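You operate a simulated robot arm through the tools that you are given. There is no shell and no other tool. Be economical: measure what you need, move in short steps, check, and stop when the job is done.

You run a simulated robot arm. Do the job below in one go: nothing can be reset, and whatever is moved stays where it is left.

TASK
Brush the fluff off the travel pillow and lay a lavender-dabbed pad on it.
Fine: use the blue felt pad; put the brush back and leave the pillow on the mat. What is to be rubbed or washed off counts as gone when no trace of it is left.
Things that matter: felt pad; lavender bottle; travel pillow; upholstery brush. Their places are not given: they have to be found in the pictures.

Only the result counts: the job must be done as asked and must still hold three seconds after the hand-in. Knocking over, shifting, dropping, spilling or breaking anything else fails it.

THE ROBOT
A 6-joint arm with a two-finger parallel gripper, fixed in place. Base frame: the origin is at the foot of the arm, x ahead of it, y to its left, z up; the work surface is at about z = 90. Readings come in cm, degrees, newtons and seconds.
With the tool pointing down near the work surface it reaches from about 38 to 84 cm from the base axis. Its first joint turns from -115.0 to 115.0 degrees. Payload 4.2 kg.
Tool frame: the origin (TCP) lies between the finger pads and is the grasp point; the fingertips stand 2.3 cm ahead of it; z points along the fingers, y is the line along which they close. The gripper opens to 9.4 cm. The fingers are 3.8 cm wide and 1 cm thick; the gripper's body (5.4 by 9.6 cm) begins 3.9 cm behind the TCP.
Orientation is that of the tool frame in the base frame, as a unit quaternion [x, y, z, w]. With the fingers straight down and closing along the base's y, the tool's x points along the base's -x, its y along +y and its z along -z.

THE INTERFACE
- The arm moves only by the tool apply_moves. Its argument "plan" is a list of rows, each a list of 6 numbers: the shift along the tool's x, y, z in cm, then the turn, a rotation vector about the tool's x, y, z in degrees. In form: [[dx, dy, dz, rx, ry, rz], ...]. A call has 1 to 10 rows; each row shifts and turns the commanded pose from where the row before left it, along the tool's axes as they then stand. "fingers" is the finger opening in cm, from 0 to 9.4, set as the call begins (left out, the last holds). Each row takes 0.2 s and may step no farther than 5 cm and 8.6 degrees from the row before; otherwise, or with a gripper value out of range, the whole call is refused. Where a pose cannot be reached the arm comes as near as it can. A force on the tool above 40 N (or 10 N above the force at the start of the call, whichever is more), or a blocked arm, ends the call early, and 0.2 s more pass. The fingers move at their own pace (about 10.8 cm/s each) and stop on an object; they squeeze with about 21 N. The grip force told is the motor's: it shows also when the fingers shut on nothing. Time passes only in rows, and 0.2 s behind the last, so rows that do not move let the fingers close. It gives the time, the measured TCP pose, the force on the tool (base axes), the opening and the grip force at its end, in the units of the frame above (readings bear some noise), with the torque about the TCP (base axes, N m) and any sound that the robot's microphone picked up, and new pictures: "show" is both (left out), scene, wrist or none.
- Cameras (640 x 400 px; columns grow to the right, rows downward): "scene" is fixed at [5.17, -50.16, 152.94]; the picture's right is [0.45, -0.89, 0.00], its down [-0.47, -0.23, -0.85] and it looks along [0.76, 0.38, -0.52] (base axes); focal length 355 px, centre (320, 200). "wrist" rides on the gripper at [8.6, 1.6, -7.5] in the tool frame; the picture's right is [-0.18, 0.98, 0.00], its down [-0.58, -0.11, -0.81] and it looks along [-0.79, -0.15, 0.59] (tool axes); focal length 243 px, centre (320, 200).
- slide_trunk(by): slides the trunk up (or, below 0, down) by that many cm; the arm rides with it, the base frame stays. It gives what a move gives, with no picture.
- probe_pixels(camera, pixels): there is no depth. For up to 12 entries [column, row, z] of the newest picture of that camera ("zoom" is the newest enlarged one), the place [x, y] in the base frame at which the ray of that pixel passes the height z, good to about 0.2 cm. It takes no simulated time.
- close_up(camera, box): a new picture of the part [left, top, right, bottom] of that camera's present view, enlarged. It takes no simulated time.
- close_job(): hands the job in; it is judged then, once.

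Work in short steps. Measure before you move; look again where a grasp or a placing could have gone wrong, and mend it. You have 80 turns and 200 pictures in all, those below and enlarged ones among them. Open the gripper and draw the arm clear of the work before you hand the job in, unless the task says otherwise; then end with one line.

The tools are called after ">>>" by a JSON object that holds its "api" and its "payload". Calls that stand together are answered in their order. apply_moves: Moves the arm, as the interface text tells. Its arguments: {"type":"object","properties":{"plan":{"type":"array","items":{"type":"array","items":{"type":"number"}}},"fingers":{"type":"number"},"show":{"type":"string","enum":["both","scene","wrist","none"]}},"required":["plan"]} The other tools are called the same way: slide_trunk (by) slides the trunk up or down; probe_pixels (camera, pixels) gives the place at which the rays of pixels pass given heights; close_up (camera, box) takes an enlarged picture of a part of a camera's view; close_job () hands the job in.

At the start:

```text
time: 0.0
position: [58.62, -14.12, 126.48]
tcp_rot: [0.0, 1.0, -0.001, 0.0]
force: [0.3, 0.1, -0.1]
moment: [0.0, -0.01, -0.01]
opening: 9.4
finger_force: 0.1
trunk travel left (down, up): [-92.5, 6.5]
```

scene: 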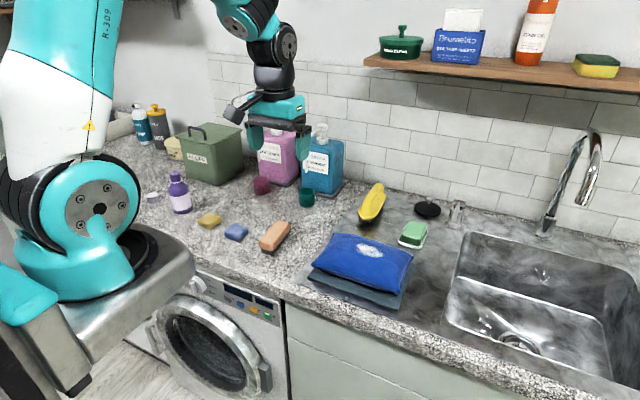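
wrist: 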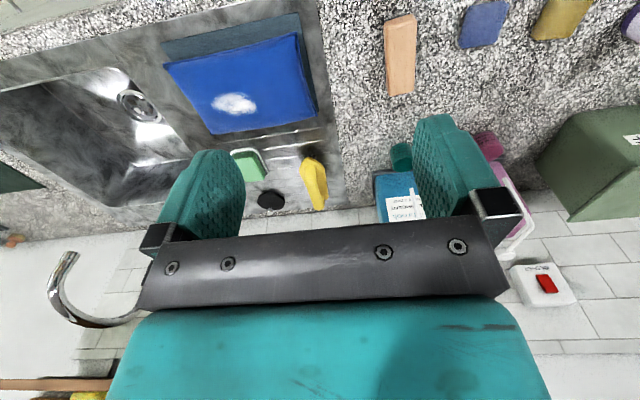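

The scene shows the pillow at (365,262) with fluff at (368,248), a blue pad at (236,232) and a purple bottle at (180,192). I'll enlarge the areas to identify things.

>>> {"api": "close_up", "payload": {"camera": "scene", "box": [120, 150, 320, 275]}}

>>> {"api": "close_up", "payload": {"camera": "scene", "box": [290, 170, 480, 310]}}

>>> {"api": "close_up", "payload": {"camera": "wrist", "box": [340, 0, 640, 188]}}

```text
3.20 times, centred on (220, 212) of scene
```

zoom: 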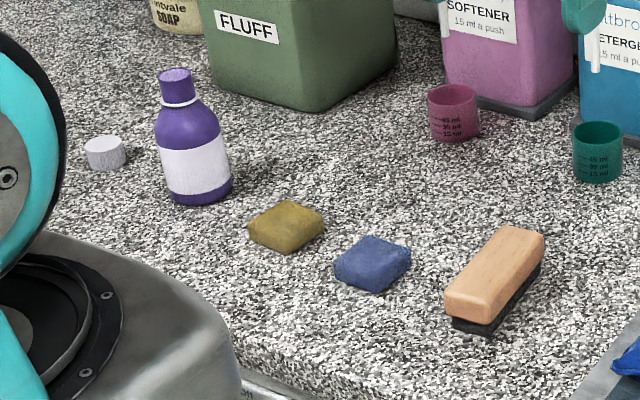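

```text
2.86 times, centred on (385, 240) of scene
```

zoom: 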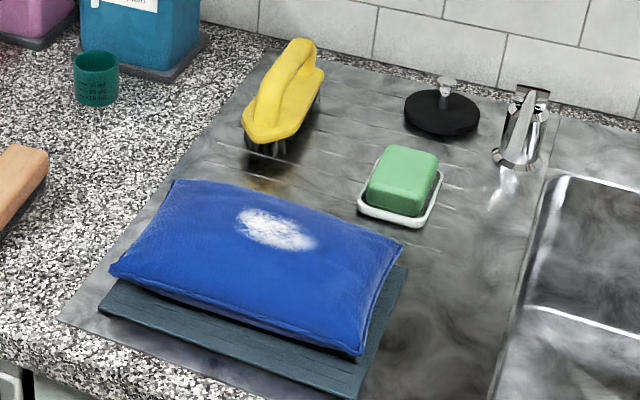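

```text
2.13 times, centred on (490, 94) of wrist
```

zoom: 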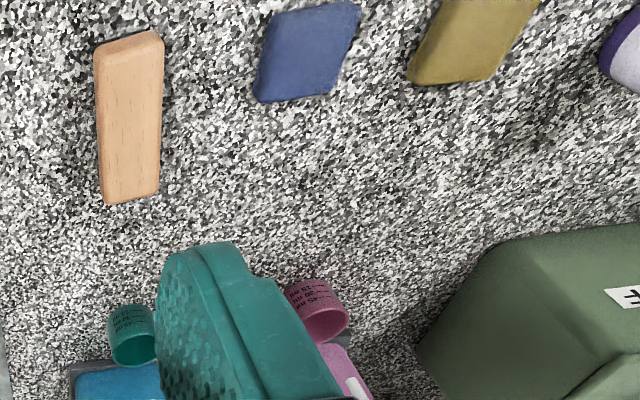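

The wooden block is the upholstery brush. I zoom on the bottle and the white disc to see whether the bottle is open.

>>> {"api": "close_up", "payload": {"camera": "scene", "box": [140, 165, 204, 220]}}

>>> {"api": "probe_pixels", "payload": {"camera": "scene", "pixels": [[180, 212, 90], [151, 202, 90], [174, 173, 105], [209, 222, 91], [236, 233, 92], [230, 243, 90], [263, 242, 95], [284, 227, 95]]}}

>>> {"api": "probe_pixels", "payload": {"camera": "wrist", "pixels": [[400, 54, 95], [390, 19, 95], [414, 15, 95], [388, 95, 95], [414, 91, 95], [466, 8, 92], [508, 2, 92], [461, 46, 92], [495, 44, 92], [235, 103, 100]]}}

```text
7.27 times, centred on (172, 192) of scene
```

zoom: 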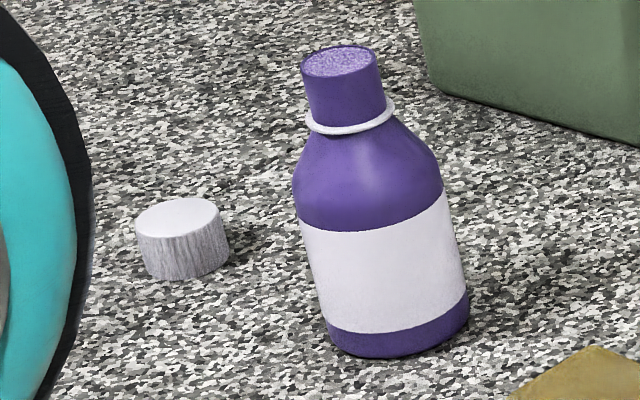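

```text
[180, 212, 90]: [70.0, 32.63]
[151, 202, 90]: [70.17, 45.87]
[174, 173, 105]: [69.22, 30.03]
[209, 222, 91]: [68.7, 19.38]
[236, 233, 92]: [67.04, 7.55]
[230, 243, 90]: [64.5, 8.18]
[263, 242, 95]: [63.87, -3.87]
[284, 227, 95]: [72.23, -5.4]
```

```text
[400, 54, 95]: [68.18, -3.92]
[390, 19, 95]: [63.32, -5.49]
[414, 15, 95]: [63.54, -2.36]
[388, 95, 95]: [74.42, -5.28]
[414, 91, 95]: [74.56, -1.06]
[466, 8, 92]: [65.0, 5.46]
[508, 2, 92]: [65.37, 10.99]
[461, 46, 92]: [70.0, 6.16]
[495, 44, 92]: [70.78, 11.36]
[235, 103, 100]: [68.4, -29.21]
```

The bottle is open with a wet top. I triangulate heights of brush, pad, bottle and fluff from both cameras.

>>> {"api": "probe_pixels", "payload": {"camera": "scene", "pixels": [[259.7, 239.2, 94], [259.7, 239.2, 97], [273.8, 243.3, 94], [273.8, 243.3, 97], [289.7, 223.9, 94], [278.4, 220.4, 94], [182.7, 209.2, 90], [174.8, 173, 104], [174.8, 173, 108], [369, 248, 97], [369, 248, 100], [369, 248, 103]]}}

>>> {"api": "probe_pixels", "payload": {"camera": "wrist", "pixels": [[385.5, 22.5, 94], [385.5, 22.5, 97], [415, 16.4, 94], [415, 16.4, 97], [414, 89, 94], [389, 95, 94], [235, 103, 97], [235, 103, 103]]}}

>>> {"api": "close_up", "payload": {"camera": "scene", "box": [210, 205, 300, 261]}}

>>> {"api": "close_up", "payload": {"camera": "wrist", "box": [160, 10, 350, 130]}}

```text
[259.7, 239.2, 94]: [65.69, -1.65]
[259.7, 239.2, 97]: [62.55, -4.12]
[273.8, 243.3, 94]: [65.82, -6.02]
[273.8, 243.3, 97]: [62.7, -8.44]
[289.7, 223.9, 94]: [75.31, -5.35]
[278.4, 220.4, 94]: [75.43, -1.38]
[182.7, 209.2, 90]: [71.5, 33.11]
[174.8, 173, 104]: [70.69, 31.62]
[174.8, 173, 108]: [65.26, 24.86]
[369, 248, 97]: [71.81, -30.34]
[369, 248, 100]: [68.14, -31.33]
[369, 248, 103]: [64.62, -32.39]
```

```text
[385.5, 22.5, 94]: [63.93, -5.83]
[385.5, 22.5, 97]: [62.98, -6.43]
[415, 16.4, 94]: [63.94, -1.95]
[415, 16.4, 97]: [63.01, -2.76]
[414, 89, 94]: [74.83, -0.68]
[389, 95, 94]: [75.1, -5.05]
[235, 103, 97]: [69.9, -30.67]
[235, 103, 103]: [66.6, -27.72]
```

```text
7.11 times, centred on (255, 233) of scene
```

zoom: 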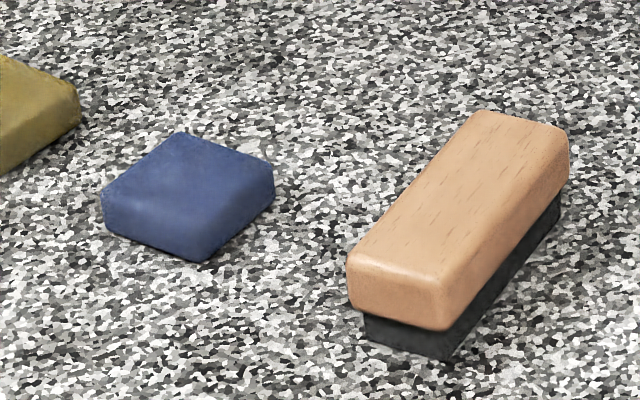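

```text
3.33 times, centred on (255, 70) of wrist
```

zoom: 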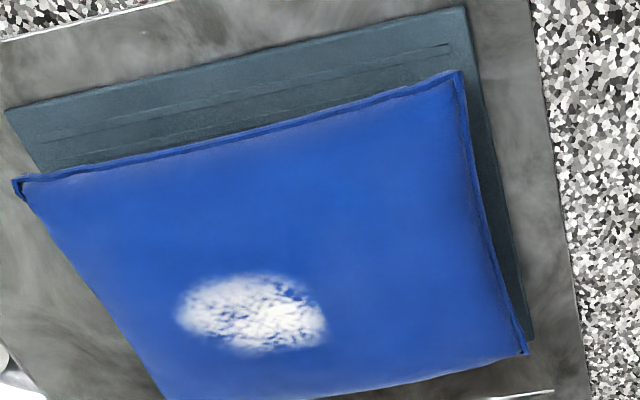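

Brush top is near z 94.7, centred about (69.5,-3.5), yawed ~4°. I move above it and look again.

>>> {"api": "apply_moves", "payload": {"plan": [[-1.8, 1.76, 3.4, 0, 0, -1], [-1.8, 1.76, 3.4, 0, 0, -1], [-1.8, 1.76, 3.4, 0, 0, -1], [-1.8, 1.76, 3.4, 0, 0, -1], [-1.8, 1.76, 3.4, 0, 0, 0], [-1.8, 1.76, 3.4, 0, 0, 0], [0, 0, 0, 0, 0, 0]], "fingers": 7}}

```text
time: 1.6
position: [69.07, -3.18, 105.9]
tcp_rot: [-0.034, 0.999, -0.001, 0.001]
force: [-0.1, 0.1, 0.2]
moment: [0.03, 0.0, -0.01]
opening: 6.99
finger_force: 0.0
trunk travel left (down, up): [-92.5, 6.5]
```

scene: 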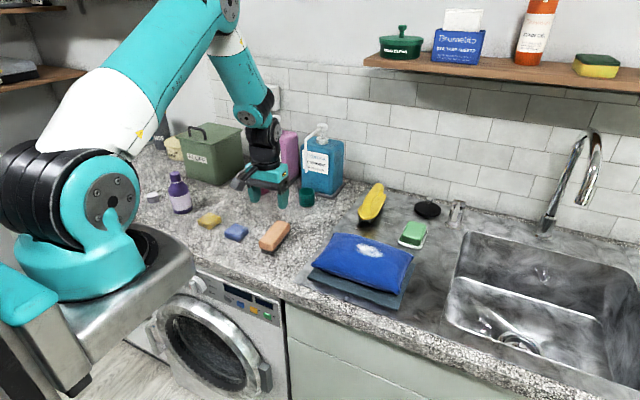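
wrist: 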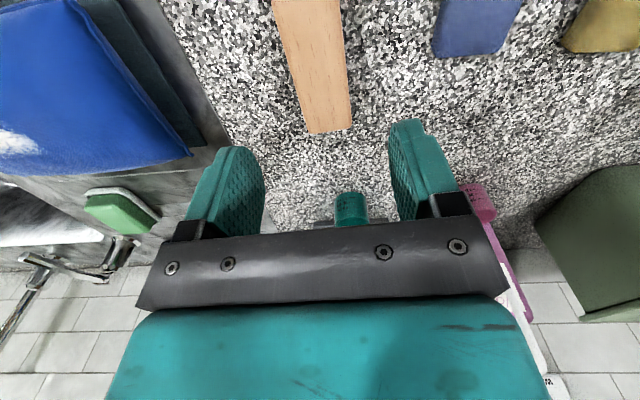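

The brush is visible at (315,60) in the wrist view; I probe its edges for centre and yaw.

>>> {"api": "probe_pixels", "payload": {"camera": "wrist", "pixels": [[306, 131, 94.5], [351, 127, 94.5], [283, 50, 94.5], [343, 50, 94.5], [274, 5, 94.5], [336, 5, 94.5], [331, 129, 94.5], [438, 57, 92], [497, 54, 92]]}}

>>> {"api": "probe_pixels", "payload": {"camera": "scene", "pixels": [[259.7, 239.2, 94.5], [273.8, 243.3, 94.5], [289.7, 223.9, 94.5], [278.4, 220.4, 94.5]]}}

```text
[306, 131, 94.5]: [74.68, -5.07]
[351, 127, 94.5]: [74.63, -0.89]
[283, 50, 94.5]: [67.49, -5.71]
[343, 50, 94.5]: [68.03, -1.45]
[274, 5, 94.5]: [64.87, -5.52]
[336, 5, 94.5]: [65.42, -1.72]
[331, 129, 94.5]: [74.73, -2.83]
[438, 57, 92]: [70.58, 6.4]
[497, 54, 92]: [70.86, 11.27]
```

```text
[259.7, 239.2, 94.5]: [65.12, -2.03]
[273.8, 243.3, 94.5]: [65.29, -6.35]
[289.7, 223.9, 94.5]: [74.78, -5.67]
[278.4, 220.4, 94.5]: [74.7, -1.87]
```

Centre is about (69.5,-3.5), yaw ~4°. I descend to TCP z≈94.1.

>>> {"api": "apply_moves", "payload": {"plan": [[-0.4, -0.3, 4, 0, 0, 0], [0, 0, 4, 0, 0, 0], [0, 0, 2.5, 0, 0, 0], [0, 0, 1.3, 0, 0, 0], [0, 0, 0, 0, 0, 0]], "fingers": 7}}

```text
time: 2.8
position: [69.49, -3.53, 94.22]
tcp_rot: [-0.035, 0.999, -0.001, 0.0]
force: [0.1, 0.0, -0.6]
moment: [-0.04, 0.0, -0.01]
opening: 7.0
finger_force: 0.0
trunk travel left (down, up): [-92.5, 6.5]
```

scene: 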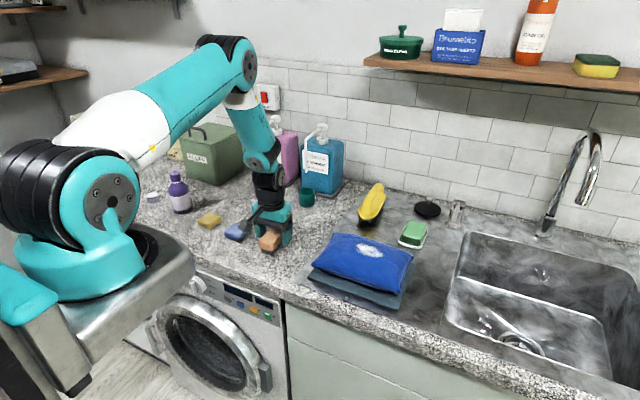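
wrist: 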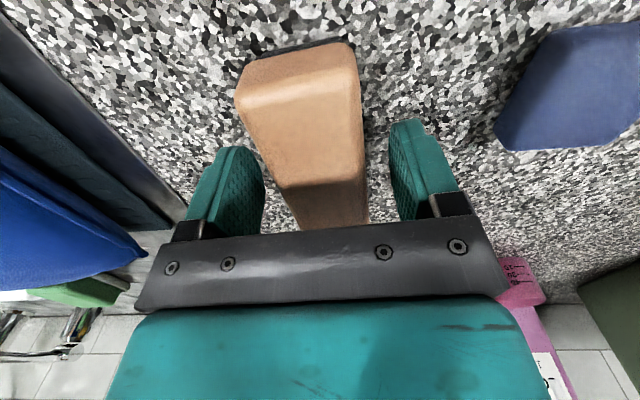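

The fingers straddle the brush. I close and lift.

>>> {"api": "apply_moves", "payload": {"plan": [[0, 0, 0, 0, 0, 0], [0, 0, 0, 0, 0, 0], [0, 0, 0, 0, 0, 0]], "fingers": 0, "show": "none"}}

>>> {"api": "apply_moves", "payload": {"plan": [[0, 0, -3, 0, 0, 0], [0, 0, -4, 0, 0, 0], [0, 0, -4, 0, 0, 0], [0, 0, -3, 0, 0, 0], [0, 0, 0, 0, 0, 0]]}}

```text
time: 3.6
position: [69.48, -3.4, 94.26]
tcp_rot: [-0.035, 0.999, -0.002, -0.001]
force: [-0.5, 0.0, 0.1]
moment: [0.0, -0.02, 0.0]
opening: 4.37
finger_force: 20.7
trunk travel left (down, up): [-92.5, 6.5]
```

```text
time: 4.8
position: [69.31, -3.3, 108.36]
tcp_rot: [-0.035, 0.999, -0.001, -0.001]
force: [0.2, -0.7, -1.2]
moment: [0.01, 0.02, 0.01]
opening: 4.37
finger_force: 20.5
trunk travel left (down, up): [-92.5, 6.5]
```

scene: 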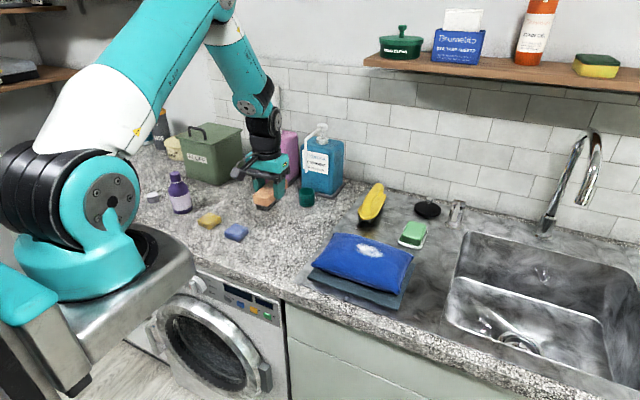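
wrist: 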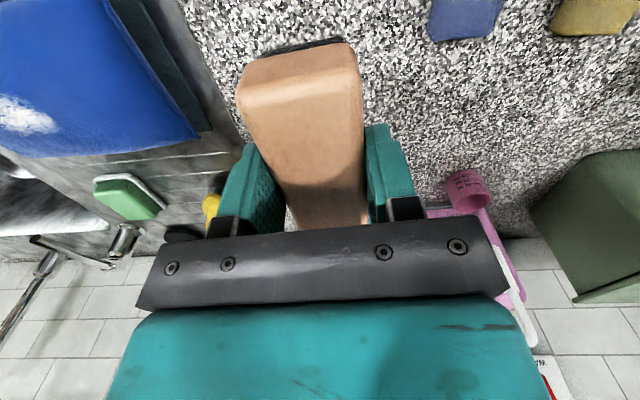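

Brush is held. I probe the fluff's extents from both views.

>>> {"api": "probe_pixels", "payload": {"camera": "scene", "pixels": [[356, 245, 98.5], [384, 256, 98.5], [367, 242.5, 98.5], [373, 257, 98.5], [312, 264, 95], [330, 232, 95], [413, 255, 95], [400, 294, 95]]}}

>>> {"api": "probe_pixels", "payload": {"camera": "wrist", "pixels": [[57, 125, 98.5], [25, 98, 98.5], [25, 134, 98.5], [198, 138, 95], [102, 0, 95]]}}

>>> {"api": "close_up", "payload": {"camera": "scene", "box": [310, 225, 420, 300]}}

```text
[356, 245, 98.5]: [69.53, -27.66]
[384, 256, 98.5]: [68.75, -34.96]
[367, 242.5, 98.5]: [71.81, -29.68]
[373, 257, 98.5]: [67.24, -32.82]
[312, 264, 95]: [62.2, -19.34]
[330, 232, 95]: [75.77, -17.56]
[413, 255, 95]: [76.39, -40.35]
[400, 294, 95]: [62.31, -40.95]
```

```text
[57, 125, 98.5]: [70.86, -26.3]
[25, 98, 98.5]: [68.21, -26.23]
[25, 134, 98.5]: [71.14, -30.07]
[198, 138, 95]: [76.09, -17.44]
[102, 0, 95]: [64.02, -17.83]
```

```text
5.33 times, centred on (365, 262) of scene
```

zoom: 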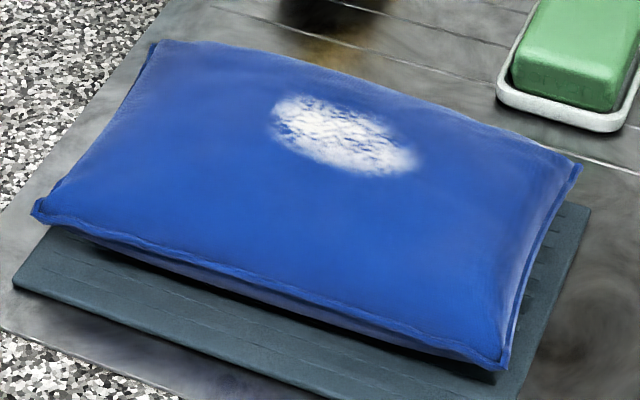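

Fluff spans x≈67–72, y≈-27…-35, top z≈98.5–99. I square the tool and carry the brush above the fluff centre.

>>> {"api": "apply_moves", "payload": {"plan": [[0, 0, 0, 0, 0, 4], [0, -4.6, 0, 0, 0, 0], [0, -4.6, 0, 0, 0, 0], [0, -4.6, 0, 0, 0, 0], [0, -4.6, 0, 0, 0, 0], [0, -4.6, 0, 0, 0, 0], [-0.2, -4.6, 0, 0, 0, 0], [0, 0, 0, 0, 0, 0]]}}

```text
time: 6.6
position: [69.75, -31.17, 108.26]
tcp_rot: [0.0, 1.0, -0.002, 0.0]
force: [0.1, 0.8, -1.2]
moment: [-0.05, 0.02, -0.02]
opening: 4.37
finger_force: 20.9
trunk travel left (down, up): [-92.5, 6.5]
```

scene: 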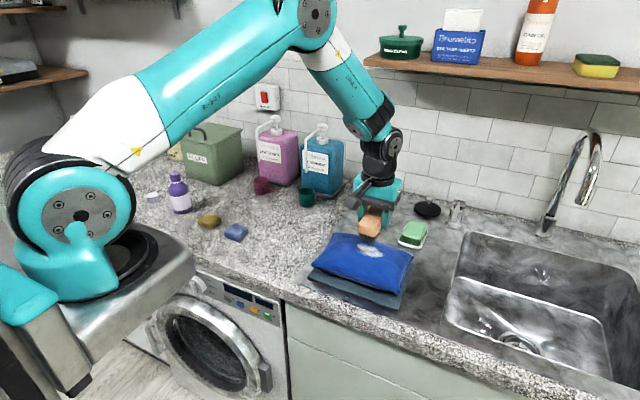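
wrist: 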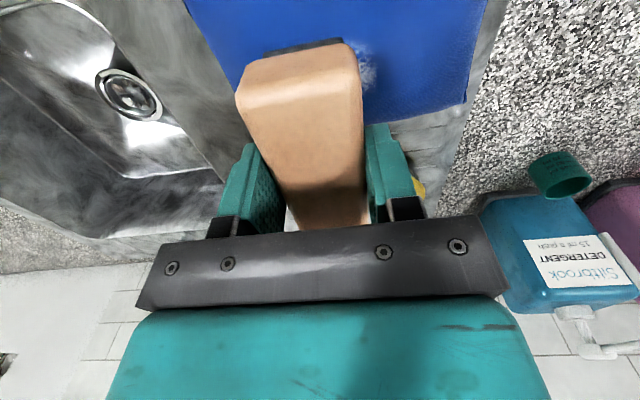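

Positioned over the fluff (its edge shows at (368,70)). I lower carefully toward contact.

>>> {"api": "apply_moves", "payload": {"plan": [[0, 0, 3, 0, 0, 0], [0, 0, 1.5, 0, 0, 0], [0, 0, 0.6, 0, 0, 0], [0, 0, 0.3, 0, 0, 0], [0, 0, 0, 0, 0, 0]]}}

```text
time: 7.8
position: [69.55, -31.29, 103.03]
tcp_rot: [0.0, 1.0, -0.001, 0.0]
force: [-0.3, -0.6, -0.7]
moment: [0.02, 0.03, -0.02]
opening: 4.36
finger_force: 20.7
trunk travel left (down, up): [-92.5, 6.5]
```

scene: 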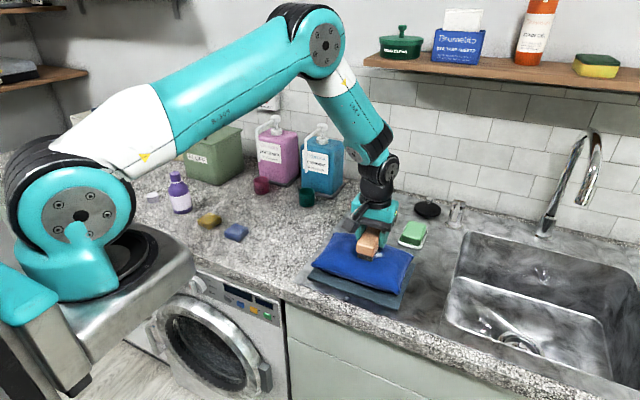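
wrist: 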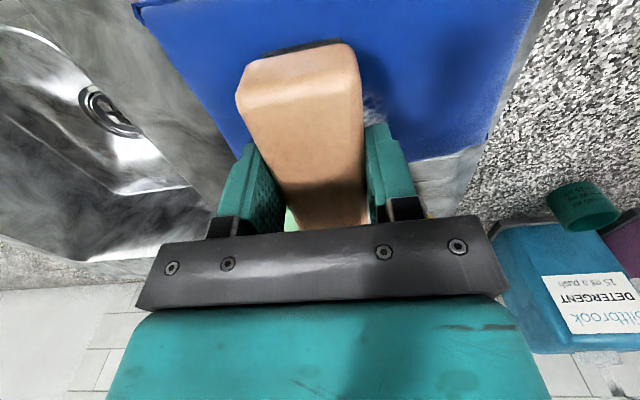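

No contact yet. I lower in small steps, watching force.

>>> {"api": "apply_moves", "payload": {"plan": [[0, 0, 0.3, 0, 0, 0], [0, 0, 0, 0, 0, 0]], "show": "none"}}

>>> {"api": "apply_moves", "payload": {"plan": [[0, 0, 0.3, 0, 0, 0], [0, 0, 0, 0, 0, 0]], "show": "none"}}

>>> {"api": "probe_pixels", "payload": {"camera": "wrist", "pixels": [[372, 105, 98.5], [372, 118, 98.5], [366, 90, 98.5]]}}

```text
time: 8.4
position: [69.48, -31.27, 102.57]
tcp_rot: [-0.001, 1.0, -0.001, 0.0]
force: [-0.6, -0.6, -0.7]
moment: [-0.04, -0.02, 0.0]
opening: 4.35
finger_force: 21.2
trunk travel left (down, up): [-92.5, 6.5]
```

```text
time: 9.0
position: [69.69, -31.13, 102.25]
tcp_rot: [0.0, 1.0, -0.001, 0.001]
force: [0.2, 0.3, -1.0]
moment: [0.02, 0.01, -0.01]
opening: 4.35
finger_force: 20.8
trunk travel left (down, up): [-92.5, 6.5]
```

```text
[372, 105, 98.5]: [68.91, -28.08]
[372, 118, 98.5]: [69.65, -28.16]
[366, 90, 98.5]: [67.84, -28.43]
```

Still free. Continue down in small steps.

>>> {"api": "apply_moves", "payload": {"plan": [[0, 0, 0.4, 0, 0, 0], [0, 0, 0, 0, 0, 0]], "show": "none"}}

>>> {"api": "apply_moves", "payload": {"plan": [[0, 0, 0.3, 0, 0, 0], [0, 0, 0, 0, 0, 0]], "show": "none"}}

>>> {"api": "apply_moves", "payload": {"plan": [[0, 0, 0.3, 0, 0, 0], [0, 0, 0, 0, 0, 0]], "show": "both"}}

```text
time: 9.6
position: [69.55, -31.09, 101.86]
tcp_rot: [0.0, 1.0, -0.001, -0.001]
force: [0.4, -0.2, -0.8]
moment: [0.03, -0.05, -0.02]
opening: 4.38
finger_force: 21.0
trunk travel left (down, up): [-92.5, 6.5]
```

```text
time: 10.2
position: [69.6, -31.15, 101.71]
tcp_rot: [0.0, 1.0, -0.001, 0.0]
force: [-0.5, 1.0, 9.4]
moment: [0.19, -0.13, 0.04]
opening: 4.35
finger_force: 21.5
trunk travel left (down, up): [-92.5, 6.5]
```

```text
time: 10.8
position: [69.53, -31.2, 101.66]
tcp_rot: [0.0, 1.0, -0.002, 0.001]
force: [-0.6, -2.2, 16.8]
moment: [0.26, -0.28, 0.0]
opening: 4.35
finger_force: 20.6
trunk travel left (down, up): [-92.5, 6.5]
```

scene: 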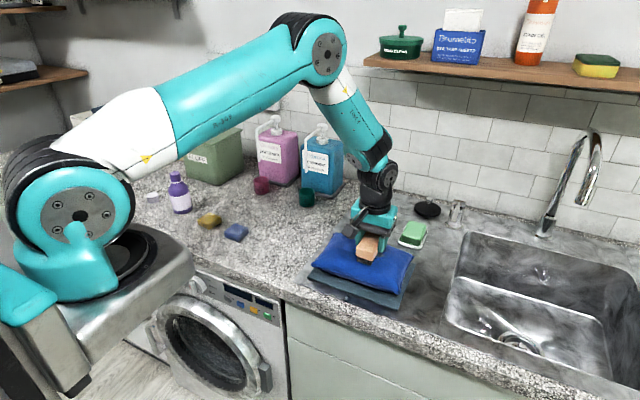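
wrist: 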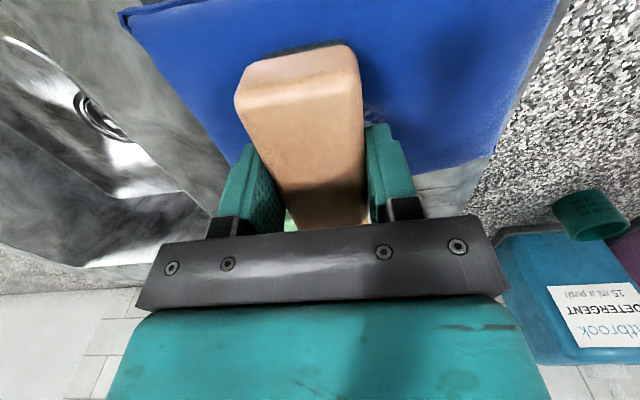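

Contact at z≈101.7, 17 N. I ease off slightly and sweep gently along y.

>>> {"api": "apply_moves", "payload": {"plan": [[0, 0, -0.25, 0, 0, 0], [0, 1, 0, 0, 0, 0], [0, 1, 0, 0, 0, 0], [0, 1, 0, 0, 0, 0], [0, 1, 0, 0, 0, 0], [0, 0, 0, 0, 0, 0]]}}

```text
time: 12.2
position: [69.59, -26.92, 101.54]
tcp_rot: [0.0, 1.0, 0.0, -0.001]
force: [0.6, 1.4, -0.9]
moment: [0.01, -0.01, 0.0]
opening: 4.36
finger_force: 20.9
trunk travel left (down, up): [-92.5, 6.5]
```

scene: 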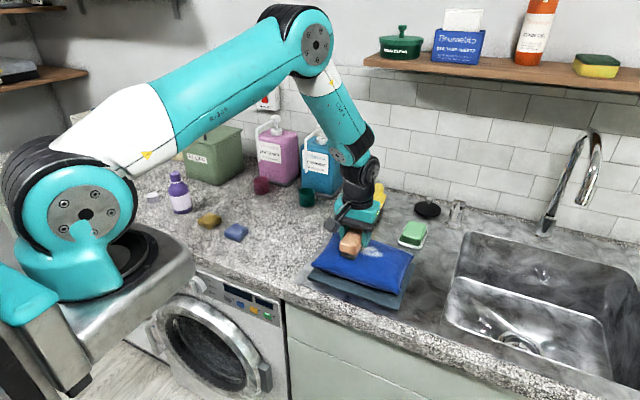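
wrist: 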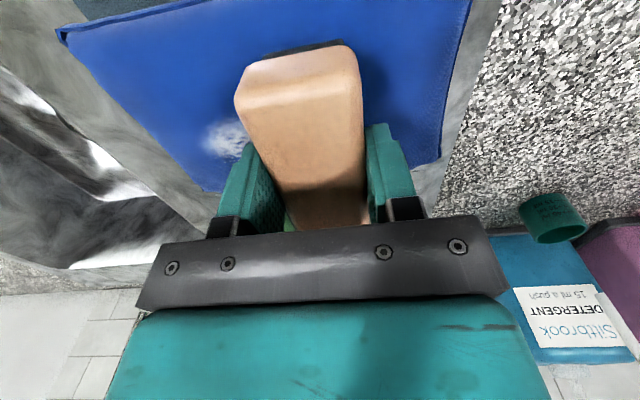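

Contact was lost toward +y. I look at the fluff close up to see whether the sweep did anything.

>>> {"api": "close_up", "payload": {"camera": "scene", "box": [310, 225, 420, 300]}}

>>> {"api": "probe_pixels", "payload": {"camera": "wrist", "pixels": [[205, 140, 98], [225, 122, 98], [245, 140, 98], [225, 155, 98]]}}

```text
5.33 times, centred on (365, 262) of scene
```

zoom: 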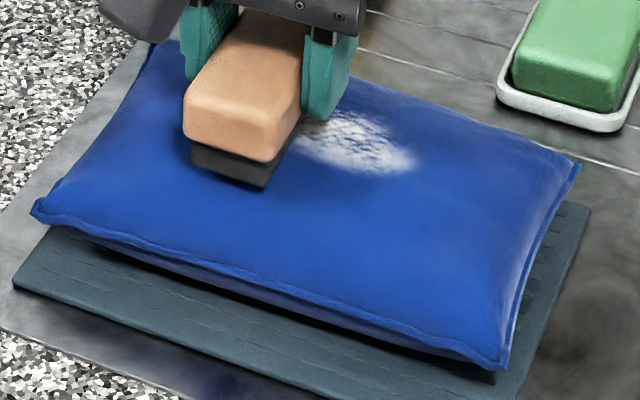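

```text
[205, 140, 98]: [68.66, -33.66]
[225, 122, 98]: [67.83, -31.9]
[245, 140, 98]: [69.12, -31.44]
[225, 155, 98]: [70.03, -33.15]
```

The fluff got slightly fainter, so brushing works. I sweep back with a bit more press.

>>> {"api": "apply_moves", "payload": {"plan": [[0, 0, 0.25, 0, 0, 0], [0, -1.5, 0, 0, 0, 0], [0, -1.5, 0, 0, 0, 0], [0, -1.5, 0, 0, 0, 0], [0, -1.5, 0, 0, 0, 0], [0, -1.5, 0, 0, 0, 0], [0, -1, 0, 0, 0, 0]]}}

```text
time: 13.8
position: [69.66, -35.82, 101.41]
tcp_rot: [0.0, 1.0, -0.001, 0.0]
force: [-0.4, -0.1, -1.1]
moment: [-0.03, -0.05, 0.0]
opening: 4.37
finger_force: 21.1
trunk travel left (down, up): [-92.5, 6.5]
```

scene: 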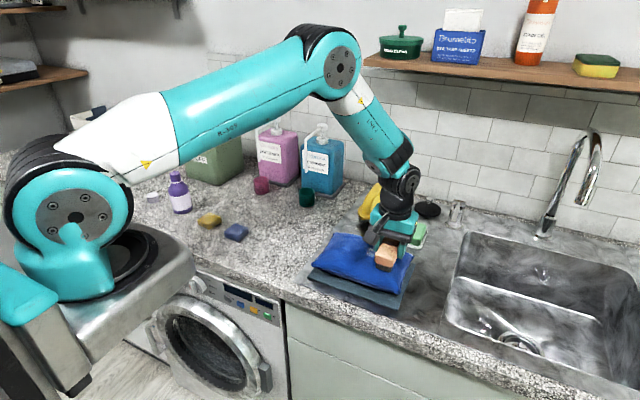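
wrist: 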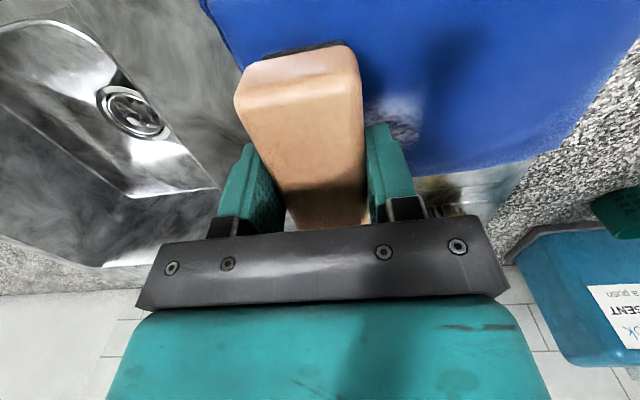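

Fading more at (395,110). I do further strokes following the curve a little.

>>> {"api": "apply_moves", "payload": {"plan": [[0, 1.8, 0, 0, 0, 0], [0, 1.8, -0.05, 0, 0, 0], [0, 1.8, 0, 0, 0, 0], [0, 1.8, 0.1, 0, 0, 0], [0, 1.5, 0.15, 0, 0, 0], [0, -1.8, -0.15, 0, 0, 0], [0, -1.8, -0.1, 0, 0, 0], [0, -1.8, 0.05, 0, 0, 0], [0, -1.8, 0.1, 0, 0, 0], [0, -1.5, 0.15, 0, 0, 0]]}}

>>> {"api": "close_up", "payload": {"camera": "scene", "box": [310, 225, 420, 300]}}

```text
time: 16.0
position: [69.59, -35.54, 101.04]
tcp_rot: [0.0, 1.0, -0.001, -0.001]
force: [-0.3, 0.0, -0.7]
moment: [0.02, 0.03, 0.01]
opening: 4.37
finger_force: 20.7
trunk travel left (down, up): [-92.5, 6.5]
```

scene: 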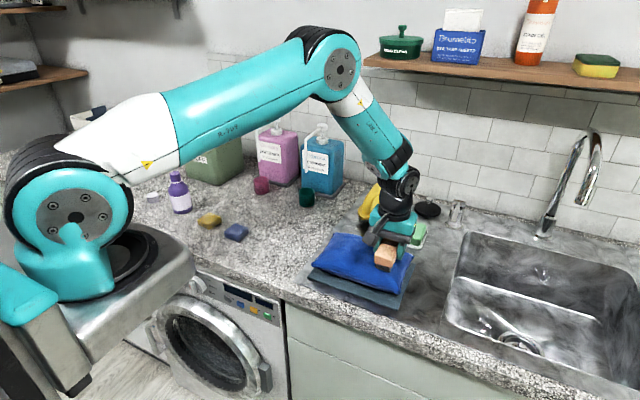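
wrist: 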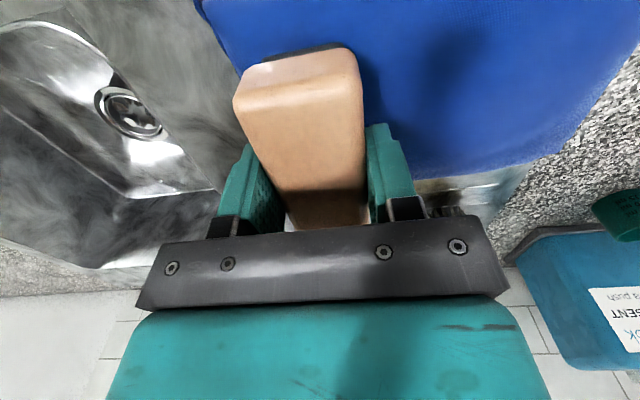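

```text
5.33 times, centred on (365, 262) of scene
```

zoom: 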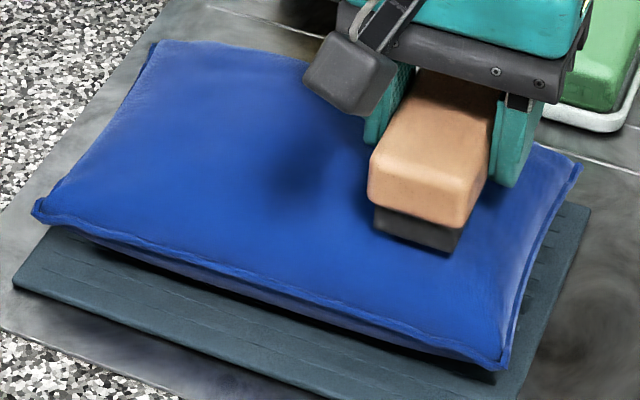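

It looks clean; one more pass for safety, then lift away and inspect.

>>> {"api": "apply_moves", "payload": {"plan": [[0, 1.8, -0.15, 0, 0, 0], [0, 1.8, -0.05, 0, 0, 0], [0, 1.8, -0.05, 0, 0, 0], [0, 1.8, 0.1, 0, 0, 0], [0, 1.5, 0.15, 0, 0, 0], [0, 0, -3, 0, 0, 0], [0, 0, -4, 0, 0, 0], [0, 4.6, 0, 0, 0, 0], [0, 4.6, 0, 0, 0, 0], [0, 4.6, 0, 0, 0, 0]]}}

>>> {"api": "close_up", "payload": {"camera": "scene", "box": [310, 225, 420, 300]}}

>>> {"api": "close_up", "payload": {"camera": "wrist", "box": [0, 0, 240, 150]}}

```text
time: 18.2
position: [69.64, -12.98, 108.3]
tcp_rot: [0.0, 1.0, -0.001, 0.0]
force: [0.5, -0.2, -1.3]
moment: [0.04, 0.02, -0.01]
opening: 4.35
finger_force: 20.8
trunk travel left (down, up): [-92.5, 6.5]
```

scene: 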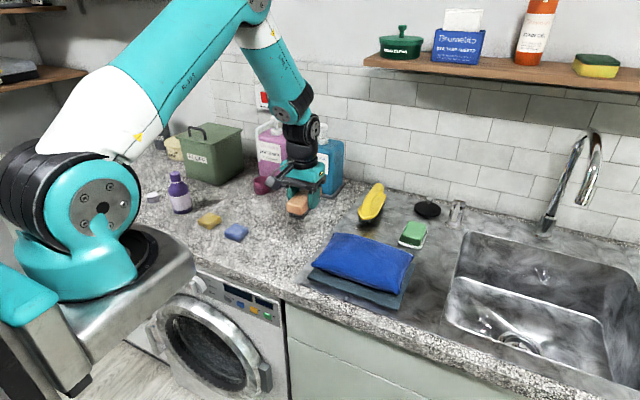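
wrist: 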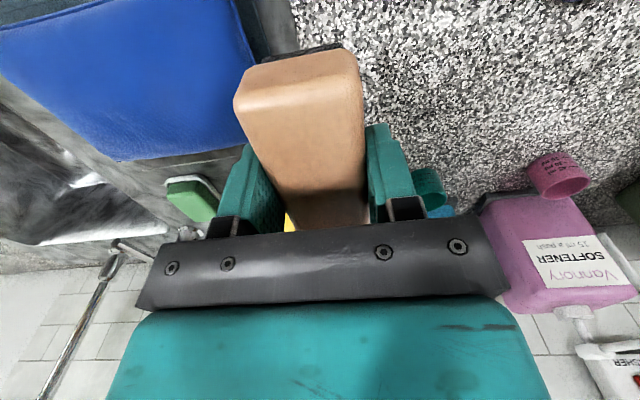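

```text
5.33 times, centred on (365, 262) of scene
```

zoom: 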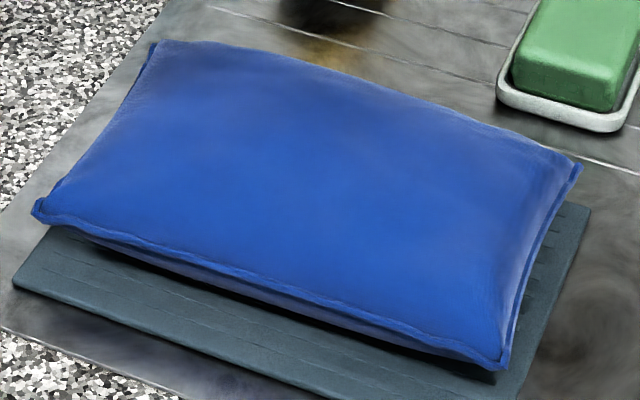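

```text
2.67 times, centred on (120, 75) of wrist
```

zoom: 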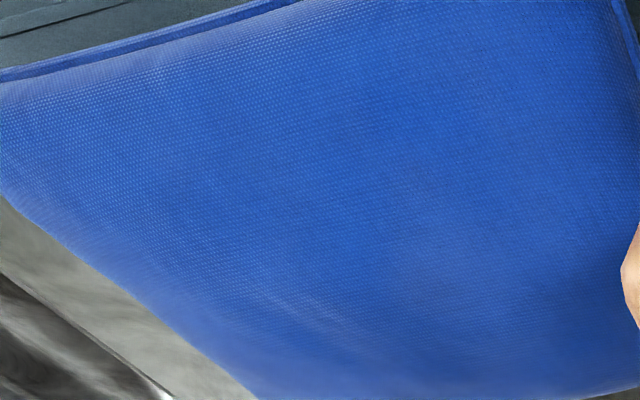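

The pillow is clean. I carry the brush back to its original pose (69.5,-3.45,94.25, yaw 4°).

>>> {"api": "apply_moves", "payload": {"plan": [[0.1, 4.7, 0, 0, 0, 0], [0, 4.8, 0, 0, 0, 0], [0, 0, 0, 0, 0, -4], [0, 0, 4, 0, 0, 0], [0, 0, 4, 0, 0, 0], [0, 0, 4, 0, 0, 0], [0, 0, 1.2, 0, 0, 0], [0, 0, 0, 0, 0, 0]]}}

```text
time: 20.0
position: [69.54, -3.56, 94.87]
tcp_rot: [-0.035, 0.999, 0.0, 0.0]
force: [-0.6, -0.1, 0.3]
moment: [0.01, 0.03, 0.01]
opening: 4.33
finger_force: 20.5
trunk travel left (down, up): [-92.5, 6.5]
```

scene: 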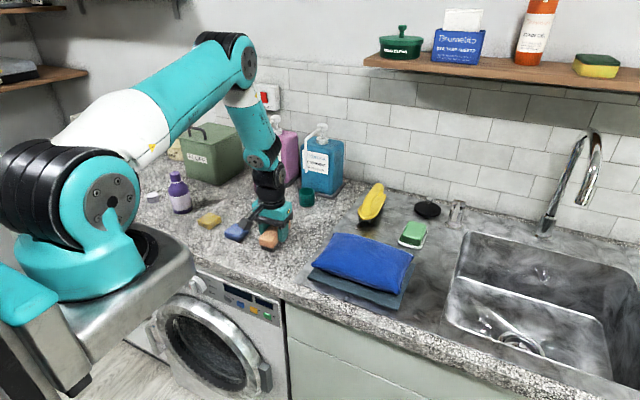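
wrist: 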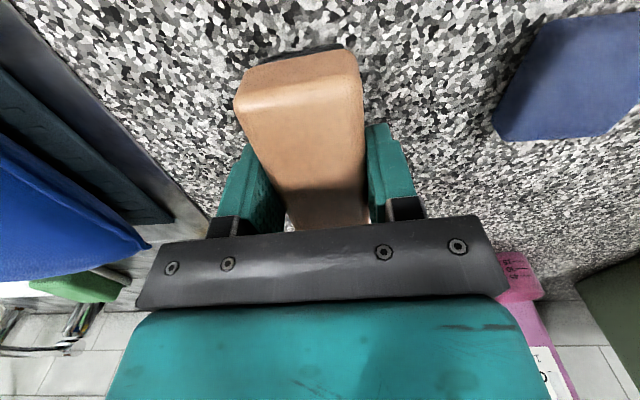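

About 0.6 cm remains; I lower to contact, then check the force.

>>> {"api": "apply_moves", "payload": {"plan": [[0, 0, 0.4, 0, 0, 0], [0, 0, 0.2, 0, 0, 0], [0, 0, 0, 0, 0, 0]], "show": "none"}}

```text
time: 20.8
position: [69.42, -3.65, 94.18]
tcp_rot: [-0.035, 0.999, -0.001, 0.0]
force: [0.4, 0.1, -1.1]
moment: [0.0, 0.02, 0.01]
opening: 4.37
finger_force: 21.1
trunk travel left (down, up): [-92.5, 6.5]
```

Still carrying the weight; a touch lower, then release and rise.

>>> {"api": "apply_moves", "payload": {"plan": [[0, 0, 0.12, 0, 0, 0], [0, 0, 0, 0, 0, 0]], "show": "none"}}

>>> {"api": "apply_moves", "payload": {"plan": [[0, 0, 0, 0, 0, 0], [0, 0, 0, 0, 0, 0], [0, 0, -4, 0, 0, 0], [0, 0, -4, 0, 0, 0], [0, 0, -4, 0, 0, 0], [0, 0, 0, 0, 0, 4], [0, 4.5, 0, 0, 0, 0], [2.5, 4, 0, 0, 0, 0], [0, 0, 0, 0, 0, 0]], "fingers": 7.5}}

>>> {"api": "close_up", "payload": {"camera": "scene", "box": [200, 200, 300, 262]}}

```text
time: 21.4
position: [69.44, -3.66, 94.22]
tcp_rot: [-0.034, 0.999, -0.001, 0.001]
force: [-0.8, -0.3, -1.5]
moment: [0.0, 0.04, -0.01]
opening: 4.35
finger_force: 20.9
trunk travel left (down, up): [-92.5, 6.5]
```

```text
time: 23.4
position: [66.98, 4.97, 105.93]
tcp_rot: [-0.001, 1.0, -0.001, -0.001]
force: [-1.7, 0.1, 0.4]
moment: [0.0, 0.03, 0.04]
opening: 7.49
finger_force: 0.0
trunk travel left (down, up): [-92.5, 6.5]
```

scene: 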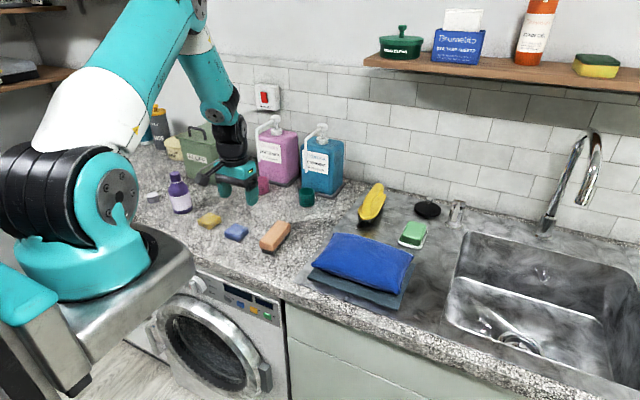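
wrist: 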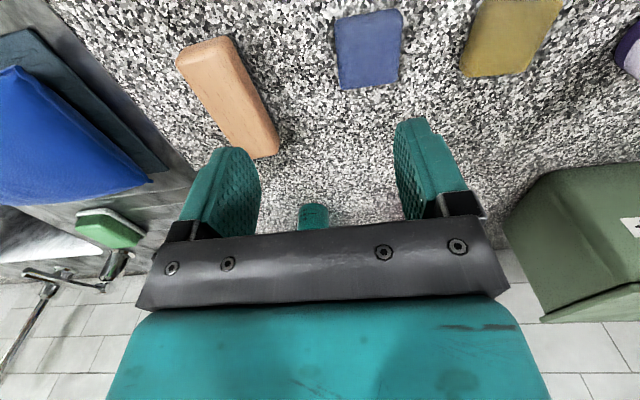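

```text
6.40 times, centred on (250, 231) of scene
```

zoom: 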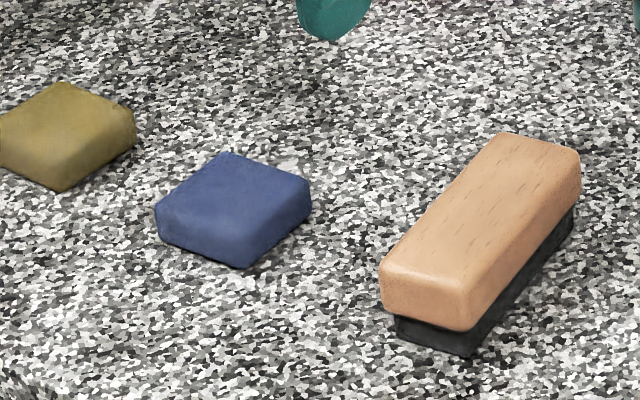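

Brush is back upright. I measure the blue pad's corners.

>>> {"api": "close_up", "payload": {"camera": "wrist", "box": [300, 0, 440, 100]}}

>>> {"api": "probe_pixels", "payload": {"camera": "wrist", "pixels": [[336, 18, 92], [400, 10, 92], [402, 78, 92], [341, 88, 92], [341, 88, 90]]}}

>>> {"api": "probe_pixels", "payload": {"camera": "zoom", "pixels": [[155, 205, 92], [228, 152, 92], [310, 180, 92], [245, 232, 92], [243, 268, 90], [158, 240, 90]]}}

```text
4.00 times, centred on (370, 50) of wrist
```

zoom: 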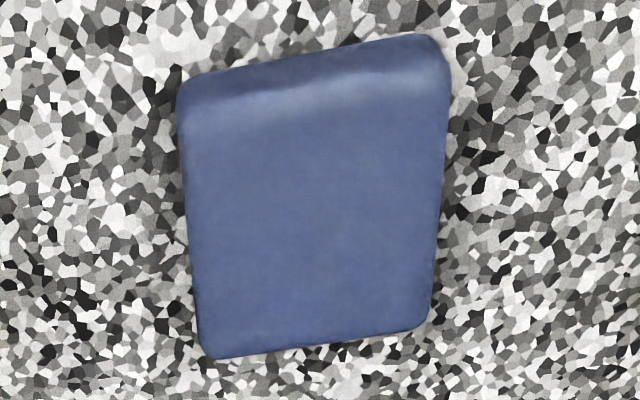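

```text
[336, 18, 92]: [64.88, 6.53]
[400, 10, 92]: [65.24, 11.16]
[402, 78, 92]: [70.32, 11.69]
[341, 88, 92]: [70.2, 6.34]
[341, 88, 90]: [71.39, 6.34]
```

```text
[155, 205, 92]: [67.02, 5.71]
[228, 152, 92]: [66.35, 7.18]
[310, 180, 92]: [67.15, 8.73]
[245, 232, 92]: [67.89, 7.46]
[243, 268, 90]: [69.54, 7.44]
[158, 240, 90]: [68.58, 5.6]
```

>>> {"api": "probe_pixels", "payload": {"camera": "scene", "pixels": [[224.2, 231.8, 92], [235.6, 223.5, 92], [248.4, 227.9, 92], [238.3, 236, 92], [238, 241.6, 90], [224.5, 237.3, 90]]}}

>>> {"api": "probe_pixels", "payload": {"camera": "wrist", "pixels": [[346, 27, 92], [410, 23, 92], [406, 80, 92], [352, 88, 92], [345, 21, 90], [408, 9, 90]]}}

```text
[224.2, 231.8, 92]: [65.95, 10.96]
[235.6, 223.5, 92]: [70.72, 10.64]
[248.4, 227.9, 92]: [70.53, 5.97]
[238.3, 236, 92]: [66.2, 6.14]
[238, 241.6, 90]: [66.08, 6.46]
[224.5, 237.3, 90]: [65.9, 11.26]
```

```text
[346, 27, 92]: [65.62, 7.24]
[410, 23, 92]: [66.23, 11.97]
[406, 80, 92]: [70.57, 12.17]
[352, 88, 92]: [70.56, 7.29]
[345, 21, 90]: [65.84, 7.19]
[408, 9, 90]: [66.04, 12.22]
```

Pad centre ≈ (68.1,8.65), ~4.9 cm square, top ≈ z 92, nearly square to the axes. I descend with fingertips ~0.8 cm above the counter and look.

>>> {"api": "apply_moves", "payload": {"plan": [[-1.1, 3.7, 0, 0, 0, 0], [0, 0, 4, 0, 0, 0], [0, 0, 4, 0, 0, 0], [0, 0, 3, 0, 0, 0], [0, 0, 1.8, 0, 0, 0], [0, 0, 0, 0, 0, 0]], "fingers": 7.5}}

```text
time: 24.8
position: [68.15, 8.4, 93.27]
tcp_rot: [0.0, 1.0, -0.001, 0.0]
force: [0.1, -0.1, -0.5]
moment: [0.03, 0.02, 0.02]
opening: 7.49
finger_force: 0.1
trunk travel left (down, up): [-92.5, 6.5]
```

scene: 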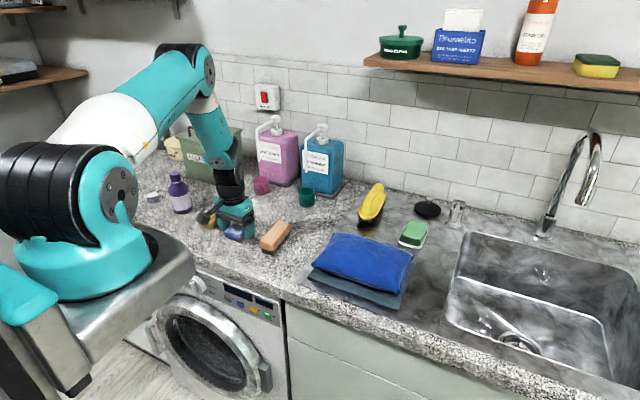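
wrist: 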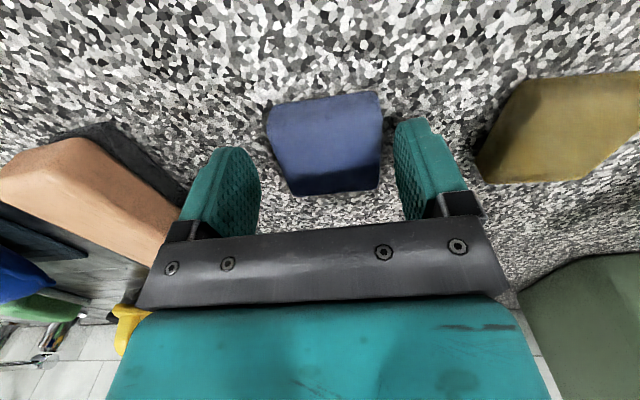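

>>> {"api": "probe_pixels", "payload": {"camera": "wrist", "pixels": [[268, 130, 91], [383, 115, 91], [378, 187, 92], [290, 193, 92], [320, 98, 90], [240, 150, 91], [405, 122, 91]]}}

>>> {"api": "close_up", "payload": {"camera": "scene", "box": [195, 190, 275, 250]}}

```text
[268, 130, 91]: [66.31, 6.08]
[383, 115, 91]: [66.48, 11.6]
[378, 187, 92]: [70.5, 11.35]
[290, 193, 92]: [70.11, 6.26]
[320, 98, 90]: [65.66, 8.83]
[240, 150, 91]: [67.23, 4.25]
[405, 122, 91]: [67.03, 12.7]
```

```text
6.67 times, centred on (235, 220) of scene
```

zoom: 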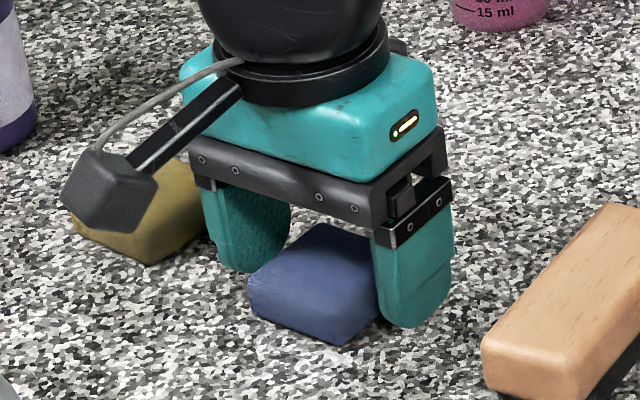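

Pad is well straddled; a small 0.3 cm shift in y and down, then close and lift.

>>> {"api": "apply_moves", "payload": {"plan": [[0, 0.3, 0.25, 0, 0, 0], [0, 0, 0, 0, 0, 0]], "show": "none"}}

>>> {"api": "apply_moves", "payload": {"plan": [[0, 0, 0, 0, 0, 0], [0, 0, 0, 0, 0, 0], [0, 0, 0, 0, 0, 0], [0, 0, -2, 0, 0, 0], [0, 0, 0, 0, 0, 0]], "fingers": 0}}

>>> {"api": "close_up", "payload": {"camera": "scene", "box": [195, 190, 275, 250]}}

```text
time: 25.4
position: [68.22, 8.71, 93.02]
tcp_rot: [0.0, 1.0, -0.001, 0.0]
force: [-0.1, 0.5, 0.0]
moment: [-0.04, 0.03, -0.01]
opening: 7.49
finger_force: 0.0
trunk travel left (down, up): [-92.5, 6.5]
```

```text
time: 26.6
position: [67.99, 8.84, 94.91]
tcp_rot: [0.001, 1.0, 0.0, -0.001]
force: [0.2, 0.1, 0.4]
moment: [0.01, -0.03, -0.04]
opening: 5.05
finger_force: 21.3
trunk travel left (down, up): [-92.5, 6.5]
```

scene: 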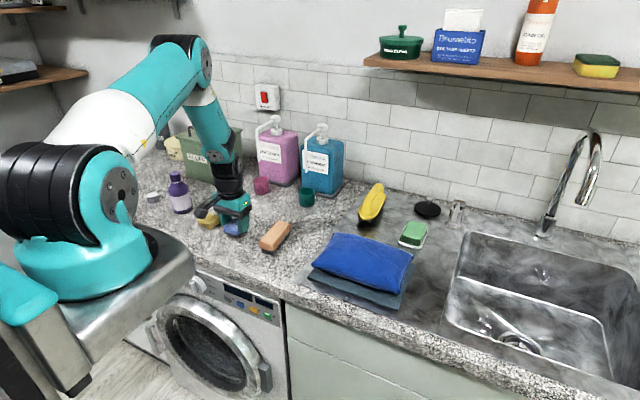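
wrist: 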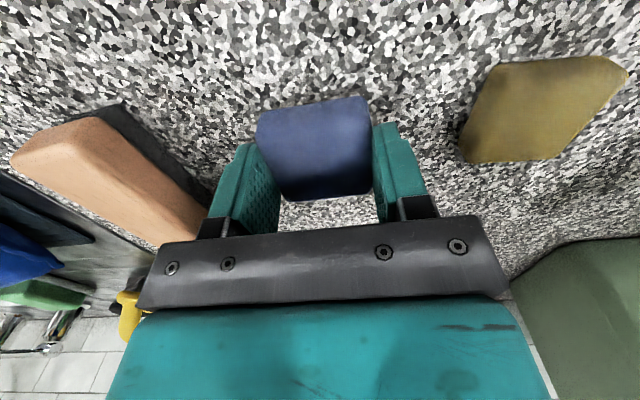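

```text
6.67 times, centred on (235, 220) of scene
```

zoom: 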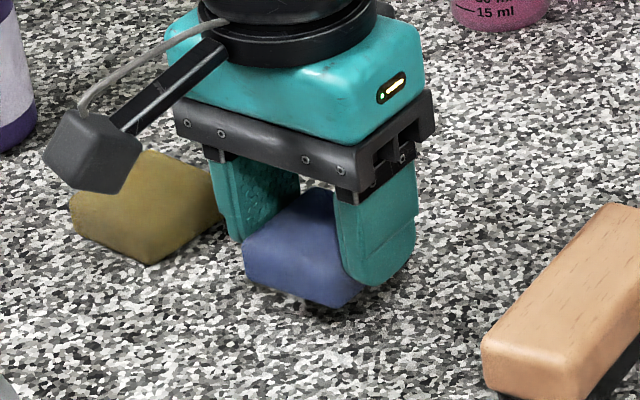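

Pad is gripped. I raise it and move toward the bottle, stopping short to triangulate its mouth.

>>> {"api": "apply_moves", "payload": {"plan": [[0, 0, -4.5, 0, 0, 0], [0, 0, -4.5, 0, 0, 0], [0, 0, -4.5, 0, 0, 0], [0, 0, -4.5, 0, 0, 0], [1, 4.3, -1, 0, 0, 0], [1, 4.3, -1, 0, 0, 0], [1, 4.3, 0, 0, 0, 0], [0, 4.3, 0, 0, 0, 0], [0, 0, 0, 0, 0, 0]]}}

```text
time: 28.6
position: [65.1, 26.13, 115.1]
tcp_rot: [0.0, 1.0, -0.001, 0.0]
force: [-1.0, -0.4, 0.2]
moment: [0.01, 0.0, -0.03]
opening: 5.07
finger_force: 21.3
trunk travel left (down, up): [-92.5, 6.5]
```

scene: 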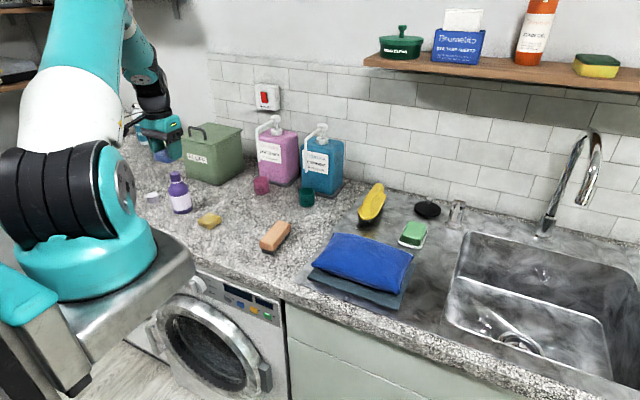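
wrist: 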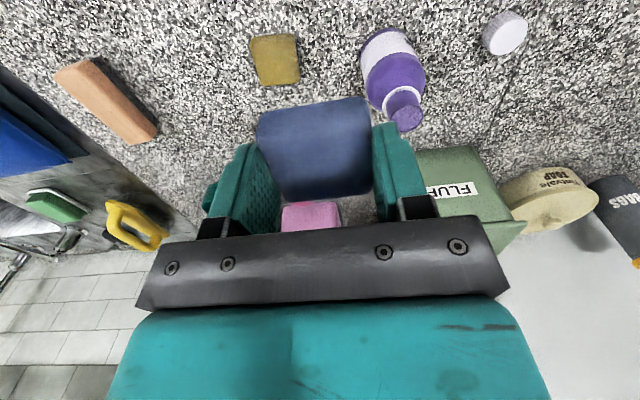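

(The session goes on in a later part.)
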